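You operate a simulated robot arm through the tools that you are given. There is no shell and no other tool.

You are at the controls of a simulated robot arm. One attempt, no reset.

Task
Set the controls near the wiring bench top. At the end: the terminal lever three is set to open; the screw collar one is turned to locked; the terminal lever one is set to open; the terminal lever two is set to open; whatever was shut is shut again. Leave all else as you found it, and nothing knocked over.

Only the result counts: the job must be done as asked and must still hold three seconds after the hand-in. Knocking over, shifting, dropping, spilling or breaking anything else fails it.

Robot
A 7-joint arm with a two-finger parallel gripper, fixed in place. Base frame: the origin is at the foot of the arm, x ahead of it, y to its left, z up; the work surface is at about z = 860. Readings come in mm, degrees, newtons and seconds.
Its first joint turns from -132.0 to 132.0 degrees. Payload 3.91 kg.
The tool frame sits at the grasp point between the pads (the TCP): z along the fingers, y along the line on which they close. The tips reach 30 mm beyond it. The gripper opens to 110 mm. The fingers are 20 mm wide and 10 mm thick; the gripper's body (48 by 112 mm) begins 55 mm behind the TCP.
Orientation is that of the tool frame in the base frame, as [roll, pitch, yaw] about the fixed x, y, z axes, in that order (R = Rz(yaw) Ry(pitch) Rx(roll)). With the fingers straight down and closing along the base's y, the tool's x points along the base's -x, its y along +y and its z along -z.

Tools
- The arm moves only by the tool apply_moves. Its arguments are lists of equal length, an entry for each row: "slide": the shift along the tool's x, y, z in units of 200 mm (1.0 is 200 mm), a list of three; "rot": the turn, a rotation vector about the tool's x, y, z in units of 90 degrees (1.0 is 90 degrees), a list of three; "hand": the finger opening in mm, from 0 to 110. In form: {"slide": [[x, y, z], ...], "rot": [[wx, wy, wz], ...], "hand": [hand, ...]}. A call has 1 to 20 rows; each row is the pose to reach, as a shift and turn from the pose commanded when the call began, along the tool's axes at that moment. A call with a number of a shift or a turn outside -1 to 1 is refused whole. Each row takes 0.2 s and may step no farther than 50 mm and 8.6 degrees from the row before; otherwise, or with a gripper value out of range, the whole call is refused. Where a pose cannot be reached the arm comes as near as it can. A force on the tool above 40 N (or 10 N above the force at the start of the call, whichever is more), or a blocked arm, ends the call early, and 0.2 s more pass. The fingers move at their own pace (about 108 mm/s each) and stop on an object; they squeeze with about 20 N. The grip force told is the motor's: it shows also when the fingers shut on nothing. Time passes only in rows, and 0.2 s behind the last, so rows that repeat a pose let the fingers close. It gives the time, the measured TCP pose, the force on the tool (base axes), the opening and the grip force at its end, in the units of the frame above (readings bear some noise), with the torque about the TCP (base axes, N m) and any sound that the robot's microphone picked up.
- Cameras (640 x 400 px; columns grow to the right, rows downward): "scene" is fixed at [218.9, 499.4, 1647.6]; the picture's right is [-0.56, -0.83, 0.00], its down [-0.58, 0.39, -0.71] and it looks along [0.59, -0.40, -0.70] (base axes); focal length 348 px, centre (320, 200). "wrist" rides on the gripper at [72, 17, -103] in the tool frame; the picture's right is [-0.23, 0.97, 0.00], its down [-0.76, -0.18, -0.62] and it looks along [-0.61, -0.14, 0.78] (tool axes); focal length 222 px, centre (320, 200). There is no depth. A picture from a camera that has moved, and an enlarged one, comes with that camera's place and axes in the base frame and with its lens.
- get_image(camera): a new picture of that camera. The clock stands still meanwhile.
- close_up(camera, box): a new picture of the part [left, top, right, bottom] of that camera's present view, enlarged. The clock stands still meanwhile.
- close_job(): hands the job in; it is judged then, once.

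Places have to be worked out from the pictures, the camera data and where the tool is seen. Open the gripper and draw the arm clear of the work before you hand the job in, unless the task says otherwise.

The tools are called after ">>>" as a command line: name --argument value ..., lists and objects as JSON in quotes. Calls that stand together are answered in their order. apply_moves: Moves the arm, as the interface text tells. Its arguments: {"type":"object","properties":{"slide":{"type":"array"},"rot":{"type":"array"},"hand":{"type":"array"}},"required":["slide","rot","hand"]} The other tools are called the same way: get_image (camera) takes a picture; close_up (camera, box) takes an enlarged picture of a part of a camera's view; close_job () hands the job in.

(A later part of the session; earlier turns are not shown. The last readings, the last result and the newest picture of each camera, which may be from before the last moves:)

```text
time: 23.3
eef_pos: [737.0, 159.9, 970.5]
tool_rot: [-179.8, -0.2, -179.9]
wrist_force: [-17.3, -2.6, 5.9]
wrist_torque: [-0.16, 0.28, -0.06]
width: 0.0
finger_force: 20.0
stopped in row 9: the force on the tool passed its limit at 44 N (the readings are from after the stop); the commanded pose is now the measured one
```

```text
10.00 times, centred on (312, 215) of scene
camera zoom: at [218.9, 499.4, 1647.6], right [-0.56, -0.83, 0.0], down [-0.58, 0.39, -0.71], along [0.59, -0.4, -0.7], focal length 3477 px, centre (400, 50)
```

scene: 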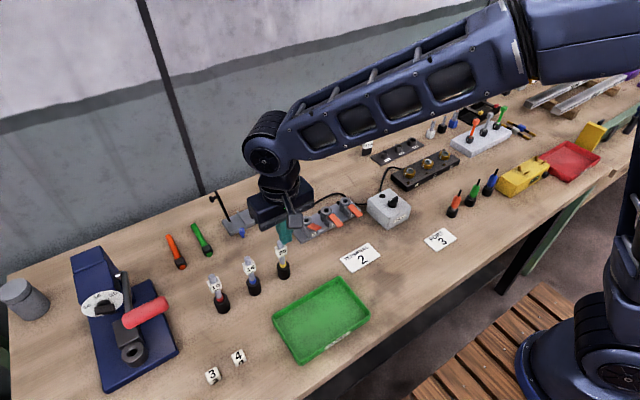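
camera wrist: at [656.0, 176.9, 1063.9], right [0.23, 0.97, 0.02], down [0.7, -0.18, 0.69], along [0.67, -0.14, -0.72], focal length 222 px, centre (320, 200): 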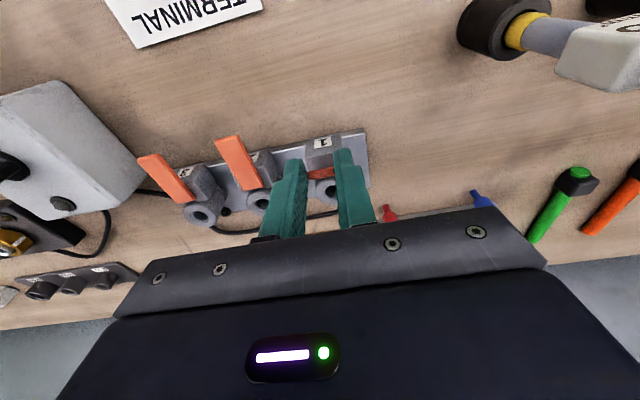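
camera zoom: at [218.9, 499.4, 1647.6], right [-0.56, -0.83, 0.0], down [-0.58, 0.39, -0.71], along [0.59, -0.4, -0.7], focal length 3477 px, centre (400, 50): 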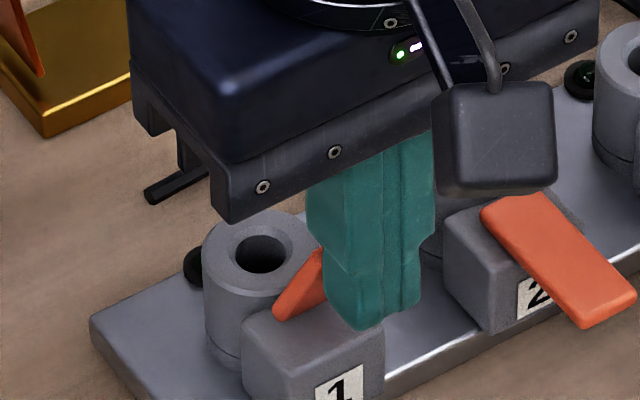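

The lever did not yield under 44 N, and fitting the tip positions gives a hinge at (766, 916) with exactly about 60° of travel – so lever 1 is at its open stop. I back off and go to lever 2 with the tool tilted 30° forward.

>>> apply_moves --slide '[[0.125, 0, 0], [0.285, 0, -0.075], [0.285, -0.17, -0.075], [0.285, -0.3345, -0.075], [0.285, -0.3345, -0.075], [0.285, -0.3345, -0.075], [0.225, -0.3345, 0.0595], [0.175, -0.3345, 0.146]]' --rot '[[0, 0, 0], [0, 0, 0], [0, -0.08, 0], [0, -0.16, 0], [0, -0.25, 0], [0, -0.333, 0], [0, -0.333, 0], [0, -0.333, 0]]' --hand '[0, 0, 20, 40, 40, 40, 40, 40]'

>>> get_image --camera "wrist"

>>> close_up --camera "wrist" --box '[240, 90, 400, 190]'

>>> close_up --camera "scene" --box '[280, 195, 344, 235]'

```text
time: 25.1
eef_pos: [704.1, 93.4, 940.9]
tool_rot: [-179.8, 29.8, -179.7]
wrist_force: [0.1, 0.4, 0.0]
wrist_torque: [0.03, -0.02, -0.01]
width: 40.2
finger_force: 0.0
```

```text
taken
camera wrist: at [589.8, 111.0, 994.4], right [0.2, 0.97, 0.11], down [0.35, -0.17, 0.92], along [0.92, -0.14, -0.38], focal length 222 px, centre (320, 200)
```

wrist: 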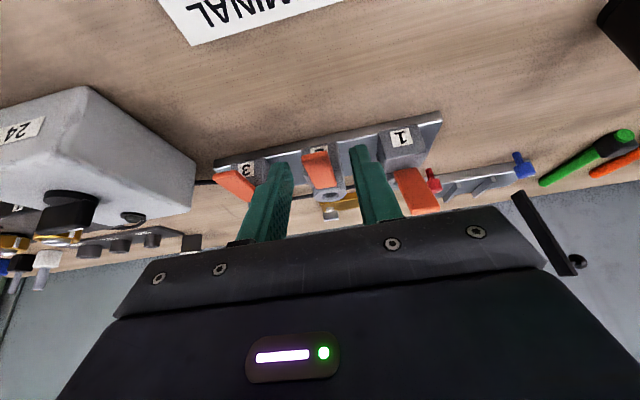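

```text
4.00 times, centred on (320, 140) of wrist
camera zoom: at [589.8, 111.0, 994.4], right [0.2, 0.97, 0.11], down [0.35, -0.17, 0.92], along [0.92, -0.14, -0.38], focal length 888 px, centre (320, 440)
```

zoom: 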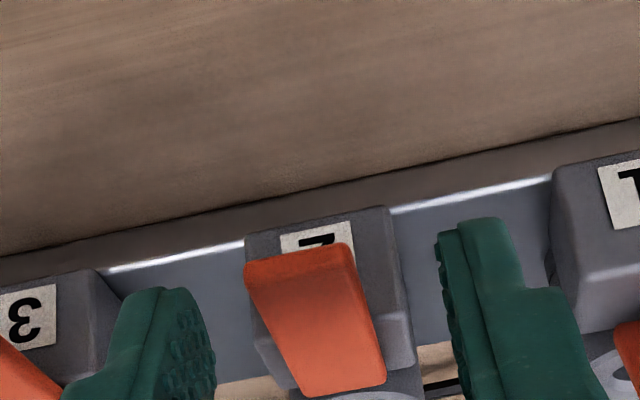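

```text
10.00 times, centred on (312, 215) of scene
camera zoom: at [218.9, 499.4, 1647.6], right [-0.56, -0.83, 0.0], down [-0.58, 0.39, -0.71], along [0.59, -0.4, -0.7], focal length 3477 px, centre (400, 50)
```

zoom: 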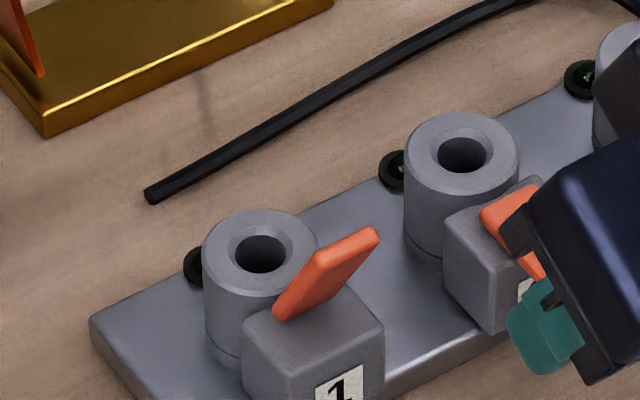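

Lever 1 stays at its open stop. Lever 2's tip lies centred between the fingers, so I go in along the finger direction and close on it.

>>> apply_moves --slide '[[0.004, -0.002, 0.047], [0.008, -0.003, 0.0935], [0.008, -0.003, 0.0935], [0.008, -0.003, 0.0935], [0.008, -0.003, 0.0935]]' --rot '[[0, 0, 0], [0, 0, 0], [0, 0, 0], [0, 0, 0], [0, 0, 0]]' --hand '[40, 40, 20, 8, 8]'

>>> close_up --camera "wrist" --box '[240, 90, 400, 190]'

```text
time: 26.4
eef_pos: [711.6, 90.1, 922.6]
tool_rot: [-179.6, 29.7, 179.8]
wrist_force: [0.5, -8.9, 2.2]
wrist_torque: [0.1, -0.19, 0.08]
width: 19.3
finger_force: 44.8
stopped in row 5: the force on the tool passed its limit at 41 N (the readings are from after the stop); the commanded pose is now the measured one
```

```text
4.00 times, centred on (320, 140) of wrist
camera zoom: at [598.1, 108.0, 976.8], right [0.2, 0.97, 0.11], down [0.35, -0.17, 0.92], along [0.91, -0.15, -0.38], focal length 888 px, centre (320, 440)
```

zoom: 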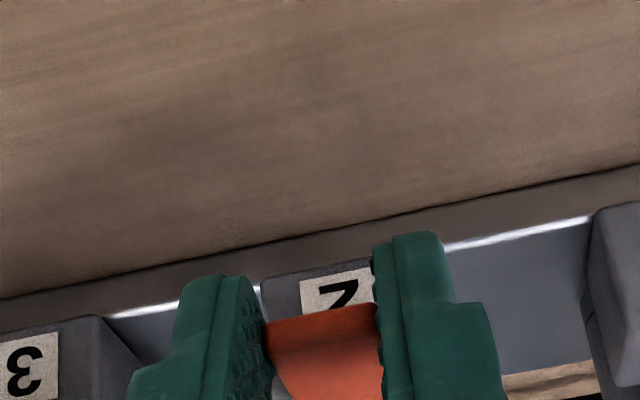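

The fingers self-centred on lever 2 at y≈90 (grip 19.3 mm). I rotate it about its hinge, first 36°.

>>> apply_moves --slide '[[-0.0095, -0.003, -0.0106], [-0.0193, -0.003, -0.0211], [-0.03, -0.003, -0.0306], [-0.0408, -0.003, -0.0401], [-0.0524, -0.003, -0.0486], [-0.0641, -0.003, -0.0568], [-0.0765, -0.003, -0.064], [-0.089, -0.003, -0.0709], [-0.102, -0.003, -0.0768], [-0.1153, -0.003, -0.0823], [-0.129, -0.003, -0.0868], [-0.1426, -0.003, -0.091]]' --rot '[[0, 0.0333, 0], [0, 0.0667, 0], [0, 0.1, 0], [0, 0.1333, 0], [0, 0.1667, 0], [0, 0.2, 0], [0, 0.2333, 0], [0, 0.2667, 0], [0, 0.3, 0], [0, 0.3333, 0], [0, 0.3667, 0], [0, 0.4, 0]]' --hand '[8, 8, 8, 8, 8, 8, 8, 8, 8, 8, 8, 8]'

>>> close_up --camera "scene" --box '[290, 190, 370, 240]'

```text
time: 29.0
eef_pos: [727.5, 90.1, 952.3]
tool_rot: [-179.7, -6.5, 179.6]
wrist_force: [28.8, -15.6, 5.6]
wrist_torque: [-0.16, -1.55, 0.07]
width: 19.4
finger_force: 44.7
```

```text
8.00 times, centred on (330, 215) of scene
camera zoom: at [218.9, 499.4, 1647.6], right [-0.56, -0.83, 0.0], down [-0.58, 0.39, -0.71], along [0.59, -0.4, -0.7], focal length 2782 px, centre (240, 80)
```

zoom: 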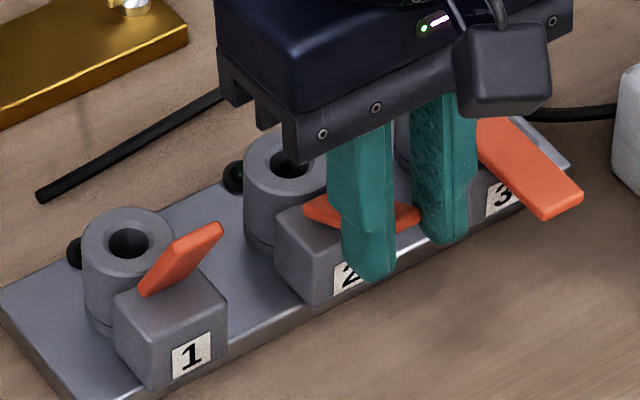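

Lever 2 is following (net hinge moment only ≈0.3 N m). I ease the tool forward 3 mm to relieve the force and turn another 18°.

>>> apply_moves --slide '[[-0.0143, -0.004, -0.0067], [-0.0237, -0.004, -0.0165], [-0.0331, -0.004, -0.0264], [-0.0435, -0.004, -0.0353], [-0.0538, -0.004, -0.0441], [-0.065, -0.004, -0.0518], [-0.0762, -0.004, -0.0595]]' --rot '[[0, 0, 0], [0, 0.0333, 0], [0, 0.0667, 0], [0, 0.1, 0], [0, 0.1333, 0], [0, 0.1667, 0], [0, 0.2, 0]]' --hand '[8, 8, 8, 8, 8, 8, 8]'

>>> close_up --camera "scene" --box '[290, 190, 370, 240]'

```text
time: 30.6
eef_pos: [744.4, 90.6, 963.7]
tool_rot: [-179.7, -24.3, 179.7]
wrist_force: [9.2, 12.6, 12.4]
wrist_torque: [0.29, -0.89, 0.09]
width: 19.6
finger_force: 45.1
```

```text
8.00 times, centred on (330, 215) of scene
camera zoom: at [218.9, 499.4, 1647.6], right [-0.56, -0.83, 0.0], down [-0.58, 0.39, -0.71], along [0.59, -0.4, -0.7], focal length 2782 px, centre (240, 80)
```

zoom: 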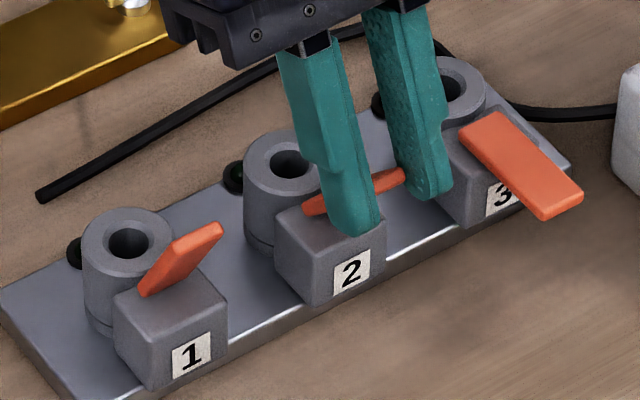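

Lever 2 is at roughly 45–50° with little resistance. I continue 12°, watching for the stop.

>>> apply_moves --slide '[[-0.0048, 0.003, -0.0076], [-0.0146, 0.003, -0.0175], [-0.0244, 0.003, -0.0274], [-0.0352, 0.003, -0.0362], [-0.046, 0.003, -0.045]]' --rot '[[0, 0, 0], [0, 0.0333, 0], [0, 0.0667, 0], [0, 0.1, 0], [0, 0.1333, 0]]' --hand '[8, 8, 8, 8, 8]'

>>> close_up --camera "scene" --box '[290, 190, 370, 240]'

```text
time: 31.8
eef_pos: [755.8, 90.7, 967.8]
tool_rot: [-179.6, -36.3, 179.5]
wrist_force: [11.8, 5.6, 19.0]
wrist_torque: [0.15, -1.12, -0.02]
width: 19.7
finger_force: 44.5
```

```text
8.00 times, centred on (330, 215) of scene
camera zoom: at [218.9, 499.4, 1647.6], right [-0.56, -0.83, 0.0], down [-0.58, 0.39, -0.71], along [0.59, -0.4, -0.7], focal length 2782 px, centre (240, 80)
```

zoom: 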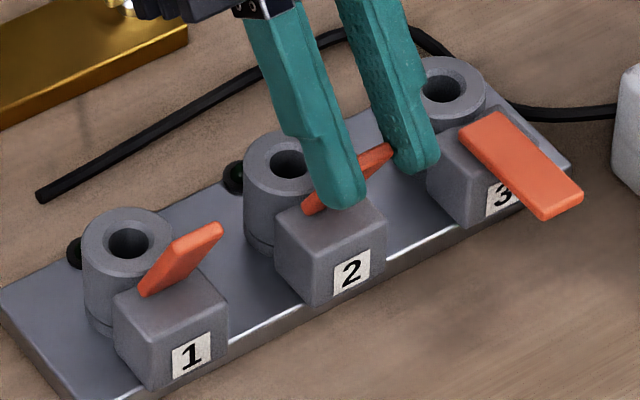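

Still moving freely at about 52–55°. I release, back off to the robot side with the tool vertical and fingers closed, and finish by pushing the lever to its stop.

>>> apply_moves --slide '[[0, 0, 0], [0, 0, 0], [0.0605, 0, 0.0444], [0.1209, 0, 0.0888], [0.1814, 0, 0.1332], [0.25, 0, 0.1835], [0.248, 0, 0.2195], [0.248, 0, 0.2195], [0.248, 0, 0.2195]]' --rot '[[0, 0, 0], [0, 0, 0], [0, -0.0889, 0], [0, -0.1778, 0], [0, -0.2667, 0], [0, -0.3556, 0], [0, -0.4033, 0], [0, -0.4033, 0], [0, -0.4033, 0]]' --hand '[30, 40, 40, 40, 40, 40, 20, 0, 0]'

>>> close_up --camera "scene" --box '[290, 190, 370, 240]'

>>> close_up --camera "wrist" --box '[220, 100, 420, 225]'

```text
time: 33.8
eef_pos: [690.0, 90.6, 962.8]
tool_rot: [-179.8, 0.0, 179.7]
wrist_force: [0.3, 0.1, 0.0]
wrist_torque: [0.04, -0.01, -0.01]
width: 0.1
finger_force: 19.6
```

```text
8.00 times, centred on (330, 215) of scene
camera zoom: at [218.9, 499.4, 1647.6], right [-0.56, -0.83, 0.0], down [-0.58, 0.39, -0.71], along [0.59, -0.4, -0.7], focal length 2782 px, centre (240, 80)
```

zoom: 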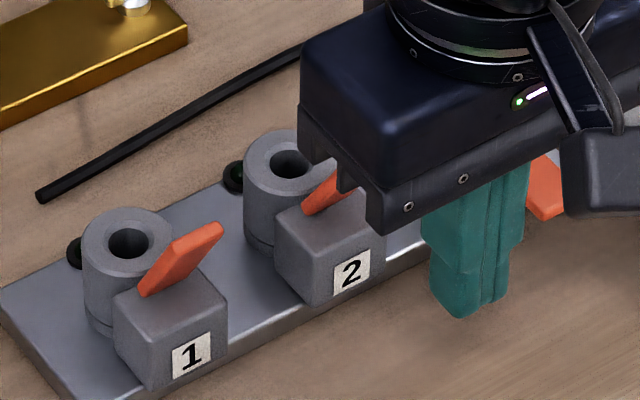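

```text
3.20 times, centred on (320, 162) of wrist
camera zoom: at [617.6, 108.4, 1065.5], right [0.23, 0.97, -0.01], down [0.76, -0.18, 0.62], along [0.61, -0.15, -0.78], focal length 711 px, centre (320, 320)
```

zoom: 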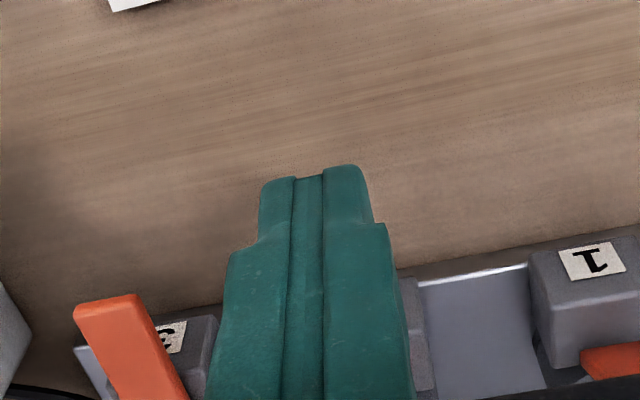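

Now I push lever 2 slowly forward until the force limit shows the stop.

>>> apply_moves --slide '[[-0.07, -0.002, 0], [-0.13, -0.002, 0], [-0.15, -0.002, 0], [-0.165, -0.002, 0], [-0.175, -0.002, 0], [-0.185, -0.002, 0], [-0.195, -0.002, 0], [-0.205, -0.002, 0], [-0.215, -0.002, 0], [-0.225, -0.002, 0], [-0.235, -0.002, 0], [-0.245, -0.002, 0], [-0.255, -0.002, 0], [-0.265, -0.002, 0]]' --rot '[[0, 0, 0], [0, 0, 0], [0, 0, 0], [0, 0, 0], [0, 0, 0], [0, 0, 0], [0, 0, 0], [0, 0, 0], [0, 0, 0], [0, 0, 0], [0, 0, 0], [0, 0, 0], [0, 0, 0], [0, 0, 0]]' --hand '[0, 0, 0, 0, 0, 0, 0, 0, 0, 0, 0, 0, 0, 0]'

>>> close_up --camera "scene" --box '[290, 190, 370, 240]'

```text
time: 36.6
eef_pos: [737.5, 89.1, 961.2]
tool_rot: [-179.5, -0.5, 179.7]
wrist_force: [-18.0, -1.5, 4.6]
wrist_torque: [-0.11, 0.13, 0.02]
width: 0.4
finger_force: 19.6
stopped in row 14: the force on the tool passed its limit at 43 N (the readings are from after the stop); the commanded pose is now the measured one
```

```text
8.00 times, centred on (330, 215) of scene
camera zoom: at [218.9, 499.4, 1647.6], right [-0.56, -0.83, 0.0], down [-0.58, 0.39, -0.71], along [0.59, -0.4, -0.7], focal length 2782 px, centre (240, 80)
```

zoom: 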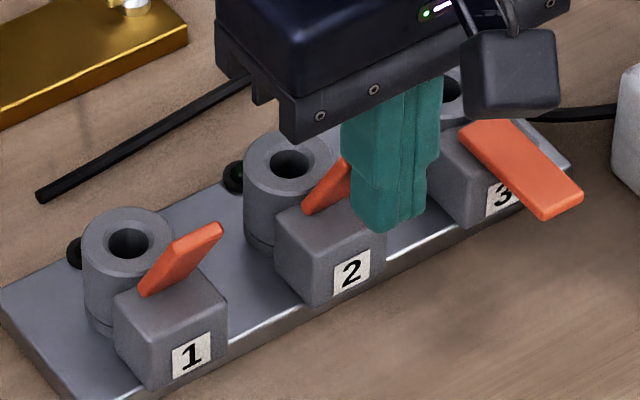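

It stopped at the same x (737) as lever 1, so lever 2 is at its open stop. I back off and go to lever 3 (y≈20) in the same way.

>>> apply_moves --slide '[[0.125, 0, 0], [0.2875, 0, -0.1], [0.2875, -0.175, -0.1], [0.2875, -0.34, -0.1], [0.2875, -0.34, -0.1], [0.2875, -0.34, -0.1], [0.2275, -0.34, 0.013], [0.1775, -0.34, 0.0995]]' --rot '[[0, 0, 0], [0, 0, 0], [0, -0.08, 0], [0, -0.16, 0], [0, -0.25, 0], [0, -0.333, 0], [0, -0.333, 0], [0, -0.333, 0]]' --hand '[0, 0, 20, 40, 40, 40, 40, 40]'

>>> get_image --camera "wrist"

>>> close_up --camera "wrist" --box '[240, 90, 400, 190]'

>>> close_up --camera "scene" --box '[290, 185, 386, 245]'

```text
time: 38.4
eef_pos: [702.3, 21.1, 941.5]
tool_rot: [-179.5, 29.6, -179.9]
wrist_force: [-0.2, 0.1, 1.3]
wrist_torque: [0.0, 0.04, -0.01]
width: 39.9
finger_force: 0.1
```

```text
taken
camera wrist: at [589.0, 38.8, 995.1], right [0.2, 0.97, 0.11], down [0.35, -0.17, 0.92], along [0.91, -0.15, -0.38], focal length 222 px, centre (320, 200)
```

wrist: 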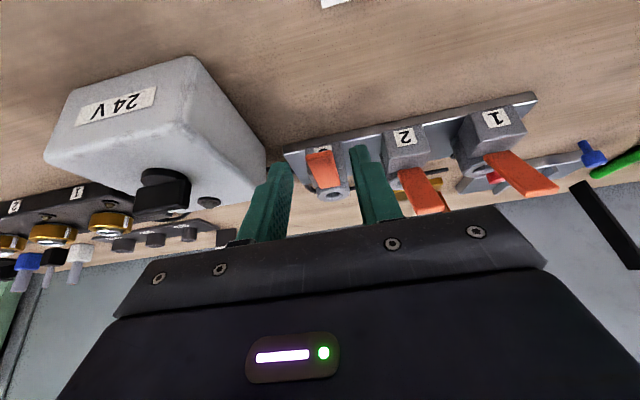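

```text
4.00 times, centred on (320, 140) of wrist
camera zoom: at [589.0, 38.8, 995.1], right [0.2, 0.97, 0.11], down [0.35, -0.17, 0.92], along [0.91, -0.15, -0.38], focal length 888 px, centre (320, 440)
```

zoom: 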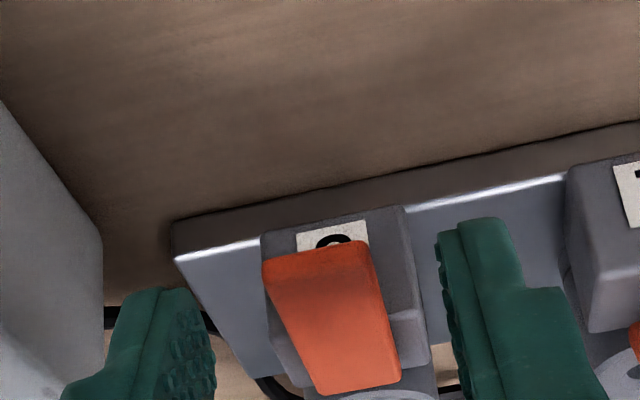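

```text
6.67 times, centred on (338, 215) of scene
camera zoom: at [218.9, 499.4, 1647.6], right [-0.56, -0.83, 0.0], down [-0.58, 0.39, -0.71], along [0.59, -0.4, -0.7], focal length 2318 px, centre (200, 100)
```

zoom: 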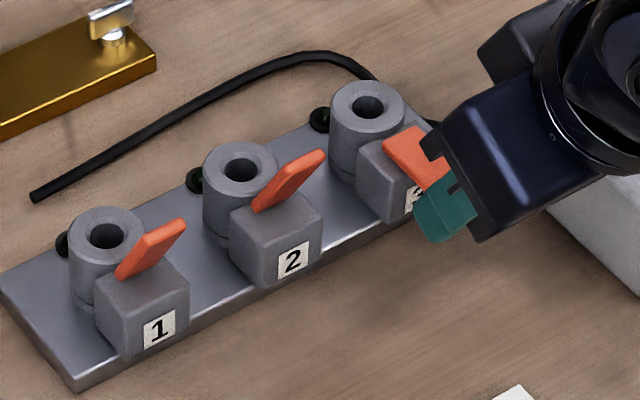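

Levers 1 and 2 stand open. Lever 3's centre is about y=20; I move in along the fingers and close on it.

>>> apply_moves --slide '[[0.001, -0.0045, 0.05], [0.002, -0.0045, 0.1], [0.002, -0.0045, 0.1], [0.002, -0.0045, 0.1], [0.002, -0.0045, 0.1]]' --rot '[[0, 0, 0], [0, 0, 0], [0, 0, 0], [0, 0, 0], [0, 0, 0]]' --hand '[40, 40, 24, 8, 8]'

```text
time: 39.6
eef_pos: [712.1, 20.0, 924.7]
tool_rot: [-179.4, 29.6, -179.8]
wrist_force: [-0.5, -1.9, -0.2]
wrist_torque: [-0.06, 0.08, 0.03]
width: 19.5
finger_force: 45.1
```

Gripped cleanly at 19.5 mm with almost no side force. I rotate lever 3 up 48° along the corrected arc.

>>> apply_moves --slide '[[-0.0108, 0, -0.0104], [-0.0219, 0, -0.0206], [-0.0337, 0, -0.03], [-0.0459, 0, -0.0391], [-0.0587, 0, -0.0473], [-0.0718, 0, -0.0552], [-0.0855, 0, -0.0622], [-0.0994, 0, -0.0688], [-0.1137, 0, -0.0744], [-0.1282, 0, -0.0797], [-0.1431, 0, -0.084], [-0.1581, 0, -0.0878], [-0.1734, 0, -0.0907], [-0.1888, 0, -0.0932], [-0.2044, 0, -0.0945], [-0.22, 0, -0.0955]]' --rot '[[0, 0.0333, 0], [0, 0.0667, 0], [0, 0.1, 0], [0, 0.1333, 0], [0, 0.1667, 0], [0, 0.2, 0], [0, 0.2333, 0], [0, 0.2667, 0], [0, 0.3, 0], [0, 0.3333, 0], [0, 0.3667, 0], [0, 0.4, 0], [0, 0.4333, 0], [0, 0.4667, 0], [0, 0.5, 0], [0, 0.5333, 0]]' --hand '[8, 8, 8, 8, 8, 8, 8, 8, 8, 8, 8, 8, 8, 8, 8, 8]'

>>> close_up --camera "scene" --box '[290, 185, 386, 245]'

```text
time: 43.0
eef_pos: [742.6, 20.4, 962.4]
tool_rot: [-179.5, -18.5, 179.8]
wrist_force: [26.3, -15.7, -6.1]
wrist_torque: [-0.31, -1.33, 0.19]
width: 19.8
finger_force: 45.3
```

```text
6.67 times, centred on (338, 215) of scene
camera zoom: at [218.9, 499.4, 1647.6], right [-0.56, -0.83, 0.0], down [-0.58, 0.39, -0.71], along [0.59, -0.4, -0.7], focal length 2318 px, centre (200, 100)
```

zoom: 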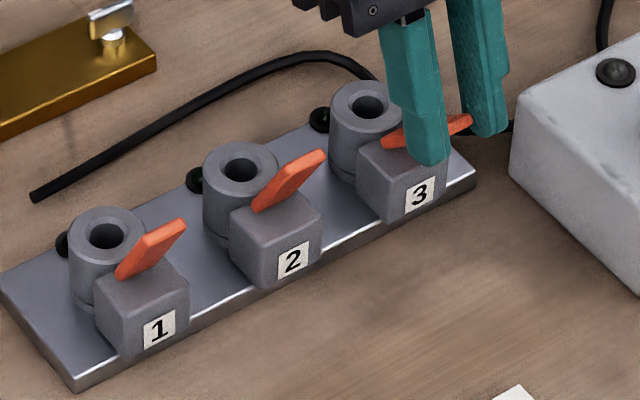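

Lever 3 follows at roughly 45°. I turn it 12° further, then release, back off with the tool vertical, and close the fingers for the final push.

>>> apply_moves --slide '[[-0.0119, -0.004, -0.004], [-0.022, -0.004, -0.013], [-0.0325, -0.004, -0.0224], [-0.0437, -0.004, -0.0305], [-0.0549, -0.004, -0.0385], [-0.0549, -0.004, -0.0385], [-0.0549, -0.004, -0.0385], [0.0048, -0.004, -0.0142], [0.0711, -0.004, 0.0238], [0.1517, -0.004, 0.0507], [0.249, -0.004, 0.0834], [0.249, -0.004, 0.0834], [0.249, -0.004, 0.0834]]' --rot '[[0, 0, 0], [0, 0.0333, 0], [0, 0.0667, 0], [0, 0.1, 0], [0, 0.1333, 0], [0, 0.1333, 0], [0, 0.1333, 0], [0, 0.0444, 0], [0, -0.0444, 0], [0, -0.1333, 0], [0, -0.2056, 0], [0, -0.2056, 0], [0, -0.2056, 0]]' --hand '[8, 8, 8, 8, 8, 30, 40, 40, 40, 40, 30, 0, 0]'

>>> close_up --camera "scene" --box '[290, 185, 386, 245]'

```text
time: 45.8
eef_pos: [689.0, 20.8, 963.8]
tool_rot: [-179.6, 0.1, 179.8]
wrist_force: [0.8, 0.3, 0.6]
wrist_torque: [-0.01, 0.01, -0.01]
width: 0.2
finger_force: 20.2
```

```text
6.67 times, centred on (338, 215) of scene
camera zoom: at [218.9, 499.4, 1647.6], right [-0.56, -0.83, 0.0], down [-0.58, 0.39, -0.71], along [0.59, -0.4, -0.7], focal length 2318 px, centre (200, 100)
```

zoom: 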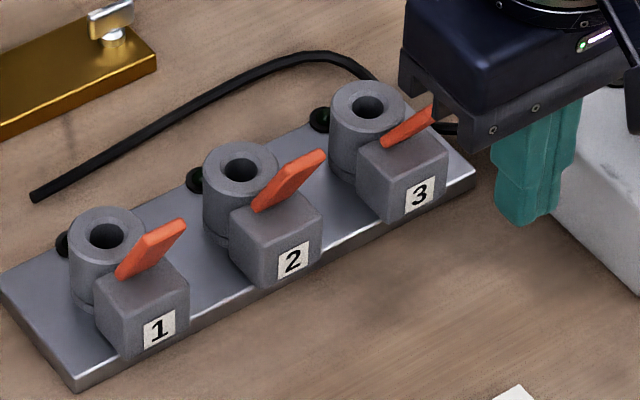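

Lever 3 is nearly up. I push it slowly to its stop.

>>> apply_moves --slide '[[-0.07, -0.003, 0], [-0.13, -0.003, 0], [-0.15, -0.003, 0], [-0.165, -0.003, 0], [-0.175, -0.003, 0], [-0.185, -0.003, 0], [-0.195, -0.003, 0], [-0.205, -0.003, 0], [-0.215, -0.003, 0], [-0.225, -0.003, 0], [-0.235, -0.003, 0], [-0.245, -0.003, 0], [-0.255, -0.003, 0], [-0.265, -0.003, 0]]' --rot '[[0, 0, 0], [0, 0, 0], [0, 0, 0], [0, 0, 0], [0, 0, 0], [0, 0, 0], [0, 0, 0], [0, 0, 0], [0, 0, 0], [0, 0, 0], [0, 0, 0], [0, 0, 0], [0, 0, 0], [0, 0, 0]]' --hand '[0, 0, 0, 0, 0, 0, 0, 0, 0, 0, 0, 0, 0, 0]'

>>> close_up --camera "scene" --box '[290, 185, 386, 245]'

```text
time: 48.7
eef_pos: [737.4, 19.1, 962.2]
tool_rot: [-179.5, -0.3, 179.9]
wrist_force: [-17.1, -1.0, 3.1]
wrist_torque: [-0.11, 0.15, 0.03]
width: 0.0
finger_force: 19.4
stopped in row 14: the force on the tool passed its limit at 43 N (the readings are from after the stop); the commanded pose is now the measured one
```

```text
6.67 times, centred on (338, 215) of scene
camera zoom: at [218.9, 499.4, 1647.6], right [-0.56, -0.83, 0.0], down [-0.58, 0.39, -0.71], along [0.59, -0.4, -0.7], focal length 2318 px, centre (200, 100)
```

zoom: 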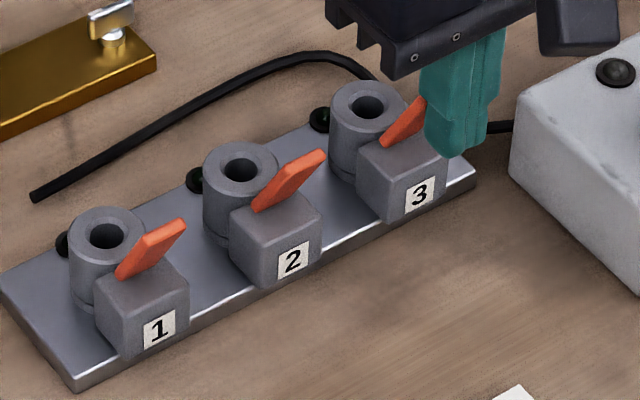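

All three levers stopped at the same place (x≈737), their open stop. Now I back off, rise, and travel over toward the screw collars to view them.

>>> apply_moves --slide '[[0.125, 0, 0], [0.25, 0, -0.15], [0.3, 0, -0.35], [0.35, 0, -0.5], [0.35, -0.24, -0.5], [0.35, -0.48, -0.5], [0.35, -0.72, -0.5], [0.35, -0.95, -0.5]]' --rot '[[0, 0, 0], [0, 0, 0], [0, 0, 0], [0, 0, 0], [0, 0, 0], [0, 0, 0], [0, 0, 0], [0, 0, 0]]' --hand '[0, 0, 0, 0, 30, 60, 60, 60]'

>>> get_image --camera "wrist"

>>> close_up --camera "scene" --box '[290, 185, 386, 245]'

>>> get_image --camera "scene"

```text
time: 50.5
eef_pos: [670.3, -169.0, 1064.1]
tool_rot: [-179.6, -0.2, 179.8]
wrist_force: [0.9, 0.0, -0.2]
wrist_torque: [-0.02, 0.01, 0.02]
width: 60.2
finger_force: 0.0
```

```text
taken
camera wrist: at [597.9, -151.3, 1167.4], right [0.23, 0.97, -0.01], down [0.76, -0.17, 0.62], along [0.6, -0.15, -0.78], focal length 222 px, centre (320, 200)
```

wrist: 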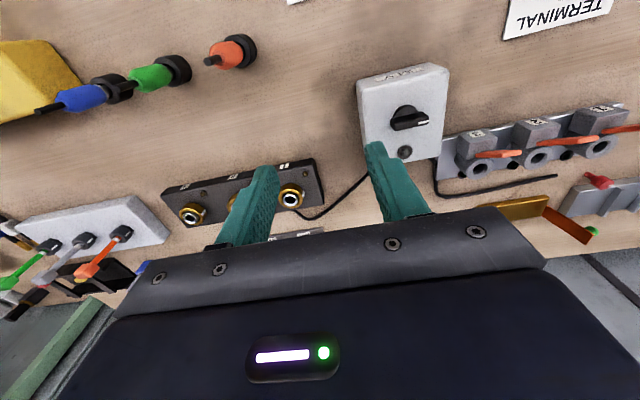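

```text
6.67 times, centred on (338, 215) of scene
camera zoom: at [218.9, 499.4, 1647.6], right [-0.56, -0.83, 0.0], down [-0.58, 0.39, -0.71], along [0.59, -0.4, -0.7], focal length 2318 px, centre (200, 100)
```

zoom: 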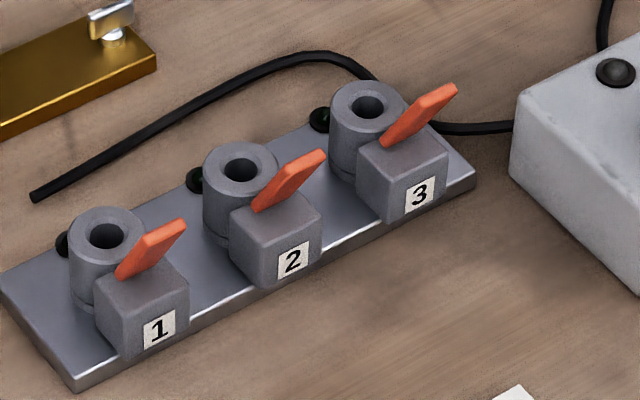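

```text
taken
```

scene: 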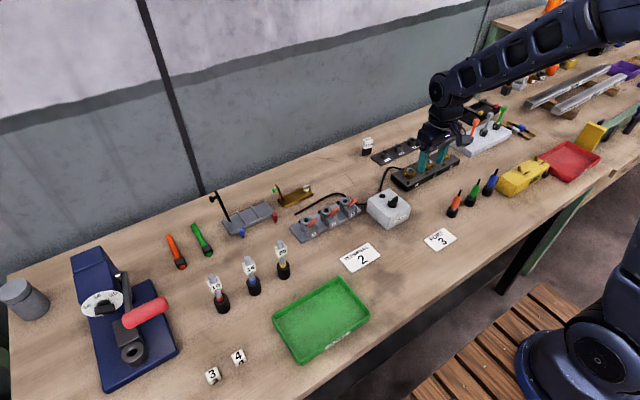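

All three levers stand equally open and the block has not moved. Now I look closely at the collars.

>>> apply_moves --slide '[[0.05, -0.2, 0], [0.1, -0.4, 0]]' --rot '[[0, 0, 0], [0, 0, 0]]' --hand '[80, 80]'

>>> get_image --camera "wrist"

>>> close_up --camera "wrist" --box '[220, 130, 380, 230]'

>>> close_up --camera "scene" --box '[380, 140, 476, 200]'

```text
time: 51.1
eef_pos: [649.6, -247.6, 1065.9]
tool_rot: [-179.6, 0.0, 179.9]
wrist_force: [-0.3, 0.7, -0.1]
wrist_torque: [-0.01, 0.02, 0.03]
width: 79.9
finger_force: 0.1
```

```text
taken
camera wrist: at [577.2, -230.1, 1168.3], right [0.23, 0.97, -0.01], down [0.76, -0.17, 0.62], along [0.6, -0.15, -0.78], focal length 222 px, centre (320, 200)
```

wrist: 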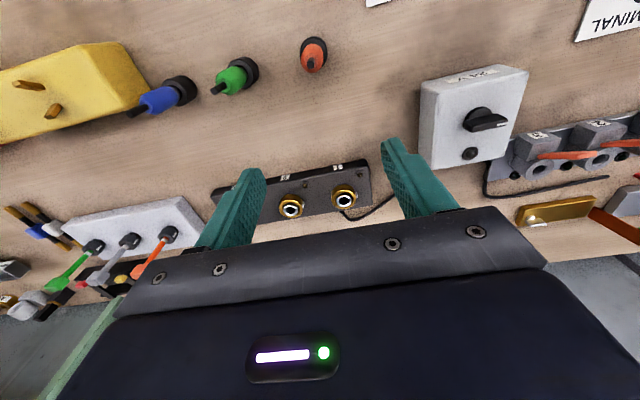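

```text
4.00 times, centred on (300, 180) of wrist
camera zoom: at [577.2, -230.1, 1168.3], right [0.23, 0.97, -0.01], down [0.76, -0.17, 0.62], along [0.6, -0.15, -0.78], focal length 888 px, centre (400, 280)
```

zoom: 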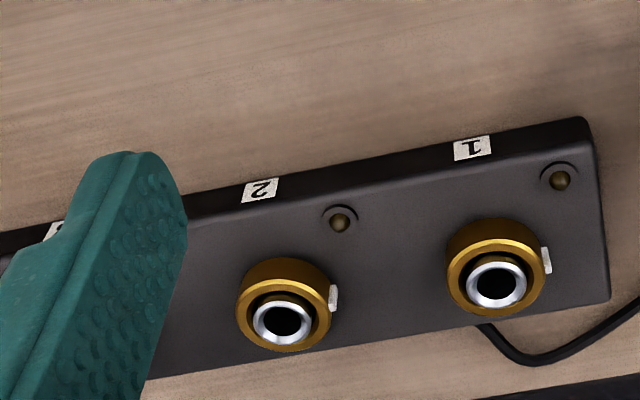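

```text
6.67 times, centred on (428, 170) of scene
camera zoom: at [218.9, 499.4, 1647.6], right [-0.56, -0.83, 0.0], down [-0.58, 0.39, -0.71], along [0.59, -0.4, -0.7], focal length 2318 px, centre (-400, 400)
```

zoom: 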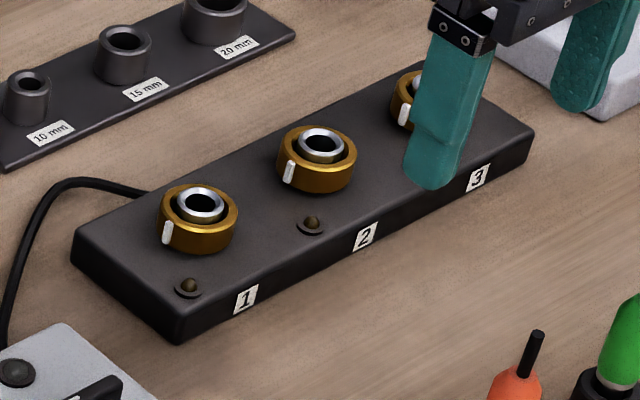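

The collar's white mark faces +y; collar 1's tube top is near (787, -245, 911) and the panel top near z≈887. I take finer close-ups of collar 1 and its surroundings.

>>> close_up --camera "scene" --box '[388, 155, 436, 185]'

>>> close_up --camera "wrist" --box '[310, 150, 390, 220]'

```text
13.33 times, centred on (412, 170) of scene
camera zoom: at [218.9, 499.4, 1647.6], right [-0.56, -0.83, 0.0], down [-0.58, 0.39, -0.71], along [0.59, -0.4, -0.7], focal length 4636 px, centre (-907, 600)
```

zoom: 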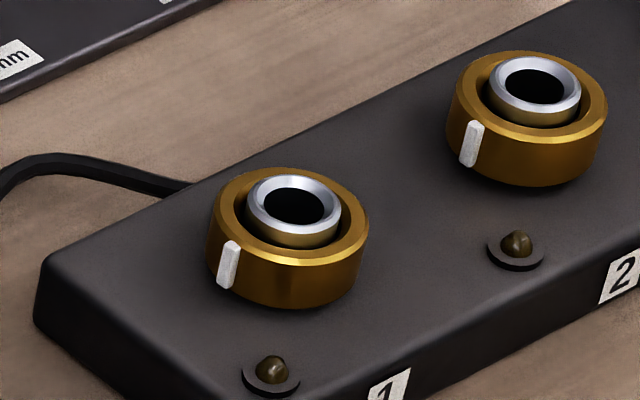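

```text
5.71 times, centred on (350, 185) of wrist
camera zoom: at [577.2, -230.1, 1168.3], right [0.23, 0.97, -0.01], down [0.76, -0.17, 0.62], along [0.6, -0.15, -0.78], focal length 1269 px, centre (149, 286)
```

zoom: 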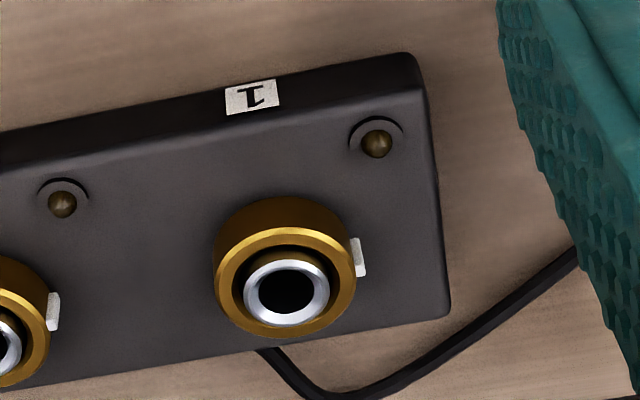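

Collar 1 is about 40 mm across and 17 mm tall (top z≈906), with a raised rib facing +y and the lamp on its back-left. I go above it with the fingers turned 45° clockwise so the pads clear both the rib and the lamp.

>>> apply_moves --slide '[[-0.17, 0.002, 0.08], [-0.34, 0.004, 0.165], [-0.51, 0.006, 0.25], [-0.685, 0.008, 0.33], [-0.685, 0.008, 0.33], [-0.685, 0.008, 0.33]]' --rot '[[0, 0, 0.09], [0, 0, 0.18], [0, 0, 0.27], [0, 0, 0.36], [0, 0, 0.45], [0, 0, 0.5]]' --hand '[70, 65, 60, 60, 60, 60]'

>>> get_image --camera "wrist"

>>> close_up --camera "wrist" --box '[250, 120, 410, 220]'

>>> close_up --camera "scene" --box '[370, 130, 466, 190]'

```text
time: 52.5
eef_pos: [783.4, -249.4, 998.8]
tool_rot: [-179.7, 0.1, 134.8]
wrist_force: [0.5, -0.1, 0.3]
wrist_torque: [0.02, 0.05, 0.0]
width: 59.8
finger_force: 0.1
```

```text
taken
camera wrist: at [745.8, -184.5, 1100.6], right [0.85, 0.52, -0.01], down [0.41, -0.66, 0.63], along [0.32, -0.54, -0.78], focal length 222 px, centre (320, 200)
```

wrist: 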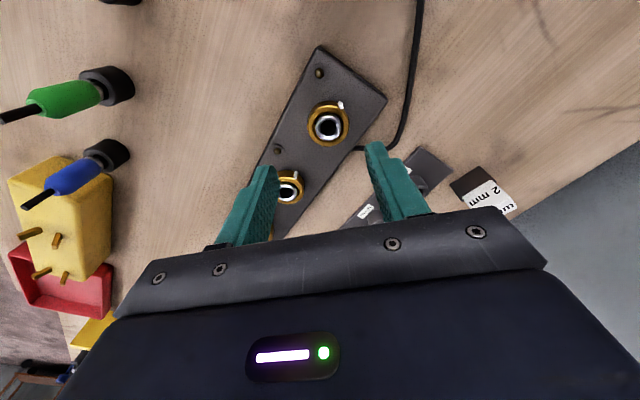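

```text
4.00 times, centred on (330, 170) of wrist
camera zoom: at [745.8, -184.5, 1100.6], right [0.85, 0.52, -0.01], down [0.41, -0.66, 0.63], along [0.32, -0.54, -0.78], focal length 888 px, centre (280, 320)
```

zoom: 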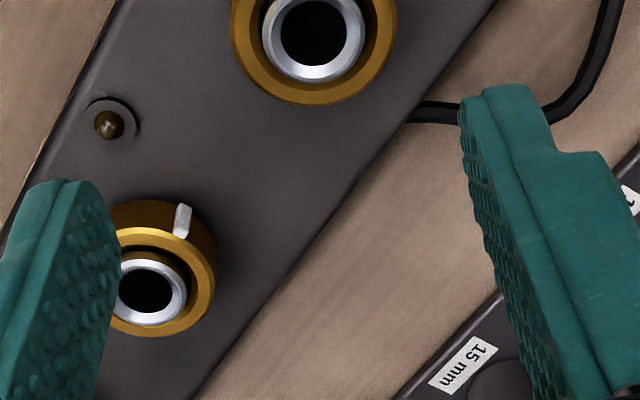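

```text
6.67 times, centred on (418, 160) of scene
camera zoom: at [218.9, 499.4, 1647.6], right [-0.56, -0.83, 0.0], down [-0.58, 0.39, -0.71], along [0.59, -0.4, -0.7], focal length 2318 px, centre (-333, 467)
```

zoom: 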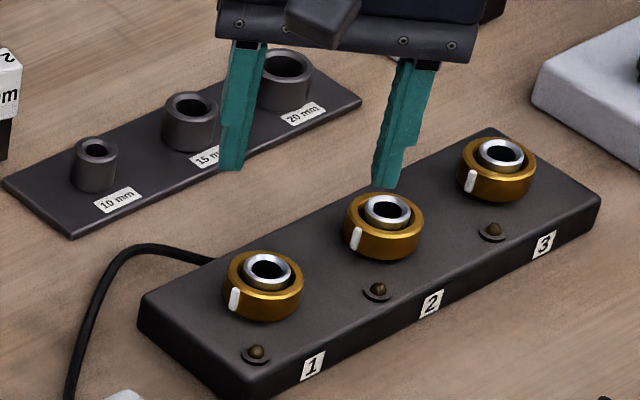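

Collar 1 appears near (788, -243). I hold still briefly for a settled reading, then lower to z≈960 centred over it.

>>> apply_moves --slide '[[0, 0, 0]]' --rot '[[0, 0, 0]]' --hand '[60]'

>>> get_image --camera "wrist"

```text
time: 52.9
eef_pos: [784.1, -247.8, 998.4]
tool_rot: [-179.6, 0.2, 134.8]
wrist_force: [0.4, 0.8, -0.1]
wrist_torque: [-0.02, -0.01, 0.0]
width: 59.8
finger_force: 0.0
```

```text
taken
camera wrist: at [745.6, -184.5, 1100.6], right [0.85, 0.53, -0.01], down [0.41, -0.66, 0.63], along [0.33, -0.54, -0.78], focal length 222 px, centre (320, 200)
```

wrist: 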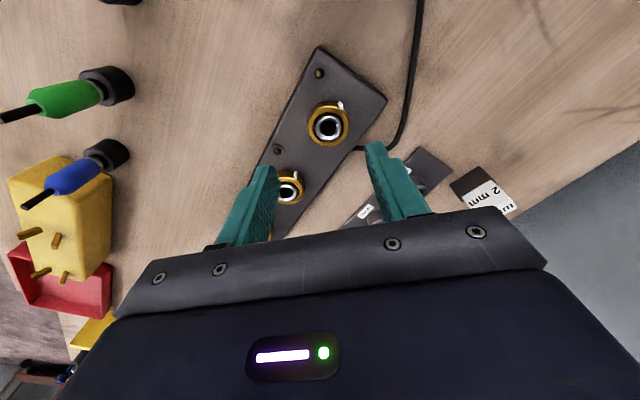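

From the projection, collar 1's centre is about (789, -243.5). I shift 6 mm and lower to z≈955 for a closer look.

>>> apply_moves --slide '[[-0.001, 0.03, 0.1], [-0.001, 0.03, 0.215]]' --rot '[[0, 0, 0], [0, 0, 0]]' --hand '[60, 60]'

>>> get_image --camera "wrist"

>>> close_up --camera "wrist" --box '[240, 90, 400, 190]'

>>> close_up --camera "scene" --box '[370, 130, 466, 190]'

```text
time: 53.5
eef_pos: [789.1, -244.8, 954.0]
tool_rot: [-179.6, 0.2, 134.8]
wrist_force: [-0.3, 0.2, 0.4]
wrist_torque: [-0.02, -0.02, 0.02]
width: 60.1
finger_force: 0.1
```

```text
taken
camera wrist: at [750.0, -179.8, 1056.8], right [0.85, 0.53, -0.01], down [0.41, -0.66, 0.63], along [0.33, -0.54, -0.78], focal length 222 px, centre (320, 200)
```

wrist: 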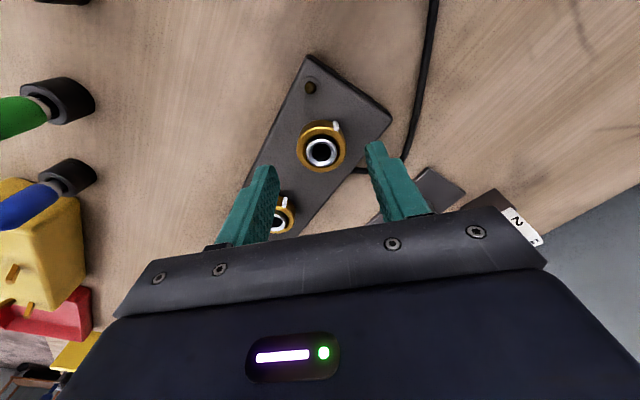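

```text
4.00 times, centred on (320, 140) of wrist
camera zoom: at [750.0, -179.8, 1056.8], right [0.85, 0.53, -0.01], down [0.41, -0.66, 0.63], along [0.33, -0.54, -0.78], focal length 888 px, centre (320, 440)
```

zoom: 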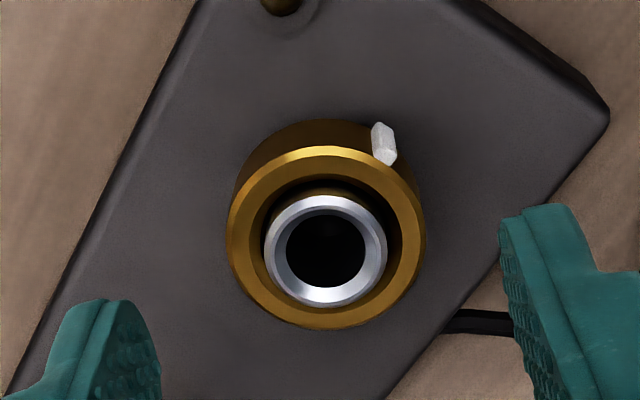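

```text
6.67 times, centred on (418, 160) of scene
camera zoom: at [218.9, 499.4, 1647.6], right [-0.56, -0.83, 0.0], down [-0.58, 0.39, -0.71], along [0.59, -0.4, -0.7], focal length 2318 px, centre (-333, 467)
```

zoom: 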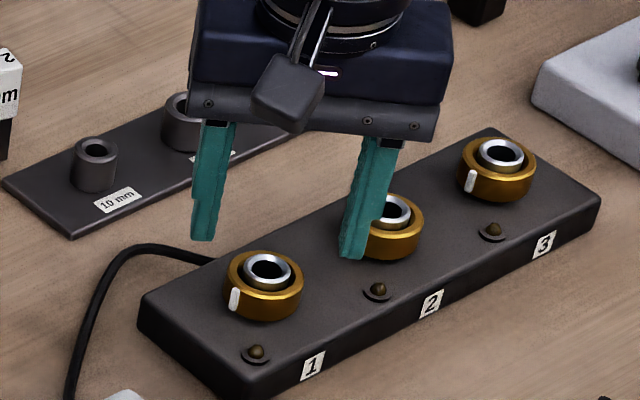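

The collar is centred under the tool within about 1 mm, with the rib clear of both pads. I lower so the tips are at z≈894 and close on the ring.

>>> apply_moves --slide '[[0, 0.005, 0.08], [0, 0.005, 0.15], [0, 0.005, 0.15], [0, 0.005, 0.15], [0, 0.005, 0.15]]' --rot '[[0, 0, 0], [0, 0, 0], [0, 0, 0], [0, 0, 0], [0, 0, 0]]' --hand '[60, 60, 46, 25, 20]'

>>> close_up --camera "wrist" --box '[240, 110, 400, 210]'

>>> close_up --camera "scene" --box '[370, 130, 466, 190]'

```text
time: 54.7
eef_pos: [788.9, -244.1, 923.7]
tool_rot: [-179.7, 0.3, 134.7]
wrist_force: [-4.3, -2.6, -3.1]
wrist_torque: [-0.19, -0.63, 0.01]
width: 36.7
finger_force: 45.2
```

```text
4.00 times, centred on (320, 160) of wrist
camera zoom: at [751.0, -180.0, 1027.8], right [0.85, 0.53, -0.01], down [0.41, -0.66, 0.63], along [0.33, -0.54, -0.78], focal length 888 px, centre (320, 360)
```

zoom: 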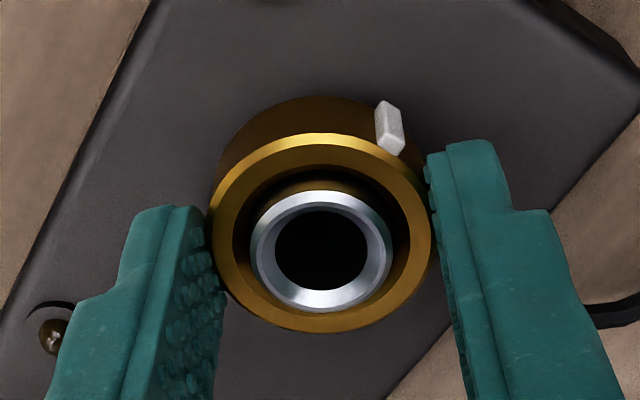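

```text
6.67 times, centred on (418, 160) of scene
camera zoom: at [218.9, 499.4, 1647.6], right [-0.56, -0.83, 0.0], down [-0.58, 0.39, -0.71], along [0.59, -0.4, -0.7], focal length 2318 px, centre (-333, 467)
```

zoom: 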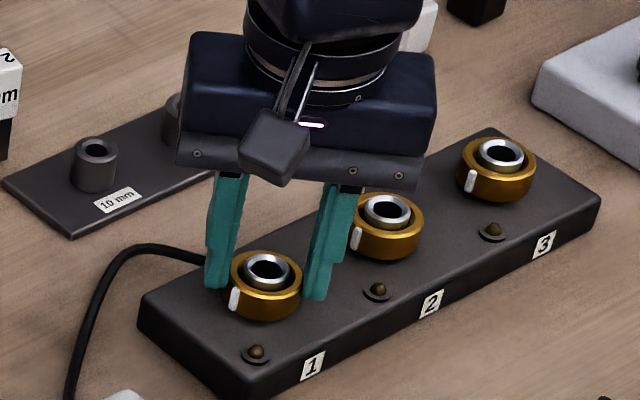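

The ring is gripped at 36.7 mm, level with both pads. I turn it clockwise (seen from above) by 16° first, watching the torque.

>>> apply_moves --slide '[[0, 0, 0], [0, 0, 0], [0, 0, 0], [0, 0, 0]]' --rot '[[0, 0, 0.0444], [0, 0, 0.0889], [0, 0, 0.1333], [0, 0, 0.1778]]' --hand '[20, 20, 20, 20]'

>>> close_up --camera "wrist" --box '[240, 110, 400, 210]'

>>> close_up --camera "scene" --box '[370, 130, 466, 190]'

```text
time: 55.7
eef_pos: [789.1, -244.0, 925.1]
tool_rot: [-179.8, 0.3, 118.7]
wrist_force: [-0.5, 9.5, 3.5]
wrist_torque: [0.7, 0.18, 0.0]
width: 36.8
finger_force: 45.0
```

```text
4.00 times, centred on (320, 160) of wrist
camera zoom: at [770.1, -171.5, 1027.7], right [0.96, 0.27, 0.0], down [0.21, -0.75, 0.63], along [0.17, -0.61, -0.78], focal length 888 px, centre (320, 360)
```

zoom: 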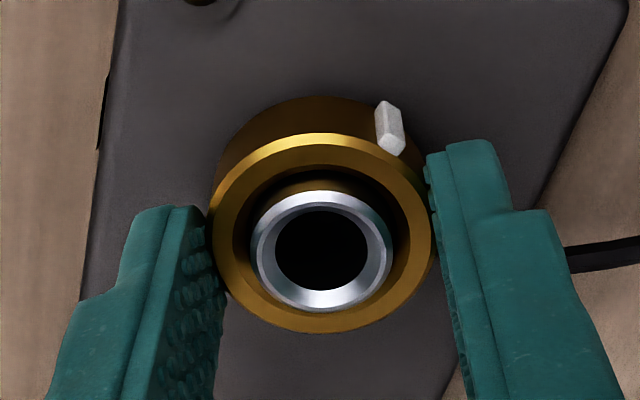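

```text
6.67 times, centred on (418, 160) of scene
camera zoom: at [218.9, 499.4, 1647.6], right [-0.56, -0.83, 0.0], down [-0.58, 0.39, -0.71], along [0.59, -0.4, -0.7], focal length 2318 px, centre (-333, 467)
```

zoom: 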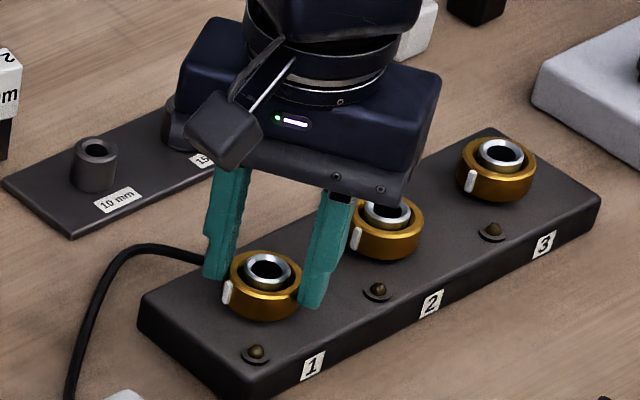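

The ring turns freely clockwise with the fingers. I continue another 44°.

>>> apply_moves --slide '[[0, 0, 0], [0, 0, 0], [0, 0, 0], [0, 0, 0], [0, 0, 0], [0, 0, 0], [0, 0, 0], [0, 0, 0], [0, 0, 0], [0, 0, 0], [0, 0, 0]]' --rot '[[0, 0, 0.0444], [0, 0, 0.0889], [0, 0, 0.1333], [0, 0, 0.1778], [0, 0, 0.2222], [0, 0, 0.2667], [0, 0, 0.3111], [0, 0, 0.3556], [0, 0, 0.4], [0, 0, 0.4444], [0, 0, 0.4889]]' --hand '[20, 20, 20, 20, 20, 20, 20, 20, 20, 20, 20]'

>>> close_up --camera "wrist" --box '[240, 110, 400, 210]'

>>> close_up --camera "scene" --box '[370, 130, 466, 190]'

```text
time: 58.1
eef_pos: [790.1, -244.3, 925.6]
tool_rot: [-180.0, 0.5, 74.8]
wrist_force: [14.1, 19.5, -1.6]
wrist_torque: [0.48, -0.4, 0.02]
width: 36.3
finger_force: 45.1
```

```text
4.00 times, centred on (320, 160) of wrist
camera zoom: at [826.2, -177.6, 1027.5], right [0.88, -0.47, 0.0], down [-0.37, -0.68, 0.63], along [-0.3, -0.56, -0.78], focal length 888 px, centre (320, 360)
```

zoom: 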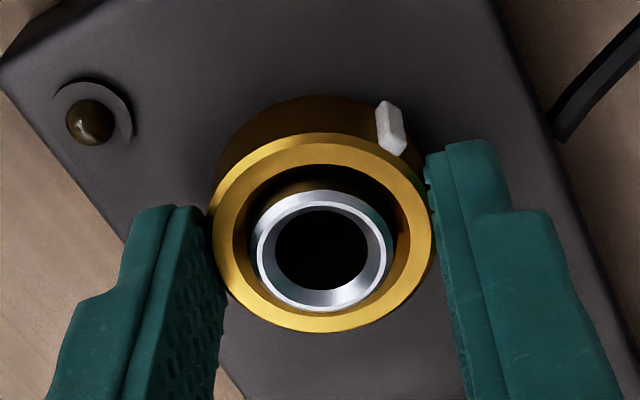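

```text
6.67 times, centred on (418, 160) of scene
camera zoom: at [218.9, 499.4, 1647.6], right [-0.56, -0.83, 0.0], down [-0.58, 0.39, -0.71], along [0.59, -0.4, -0.7], focal length 2318 px, centre (-333, 467)
```

zoom: 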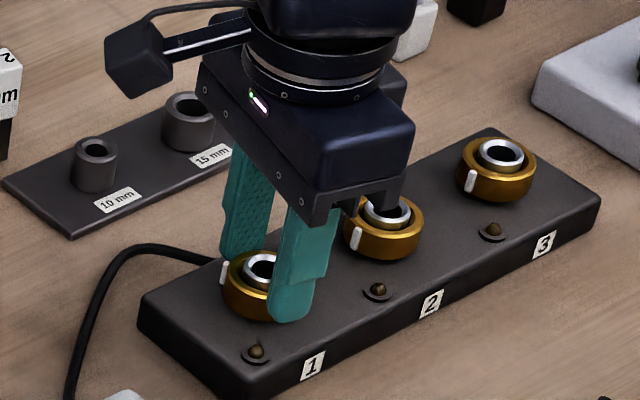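

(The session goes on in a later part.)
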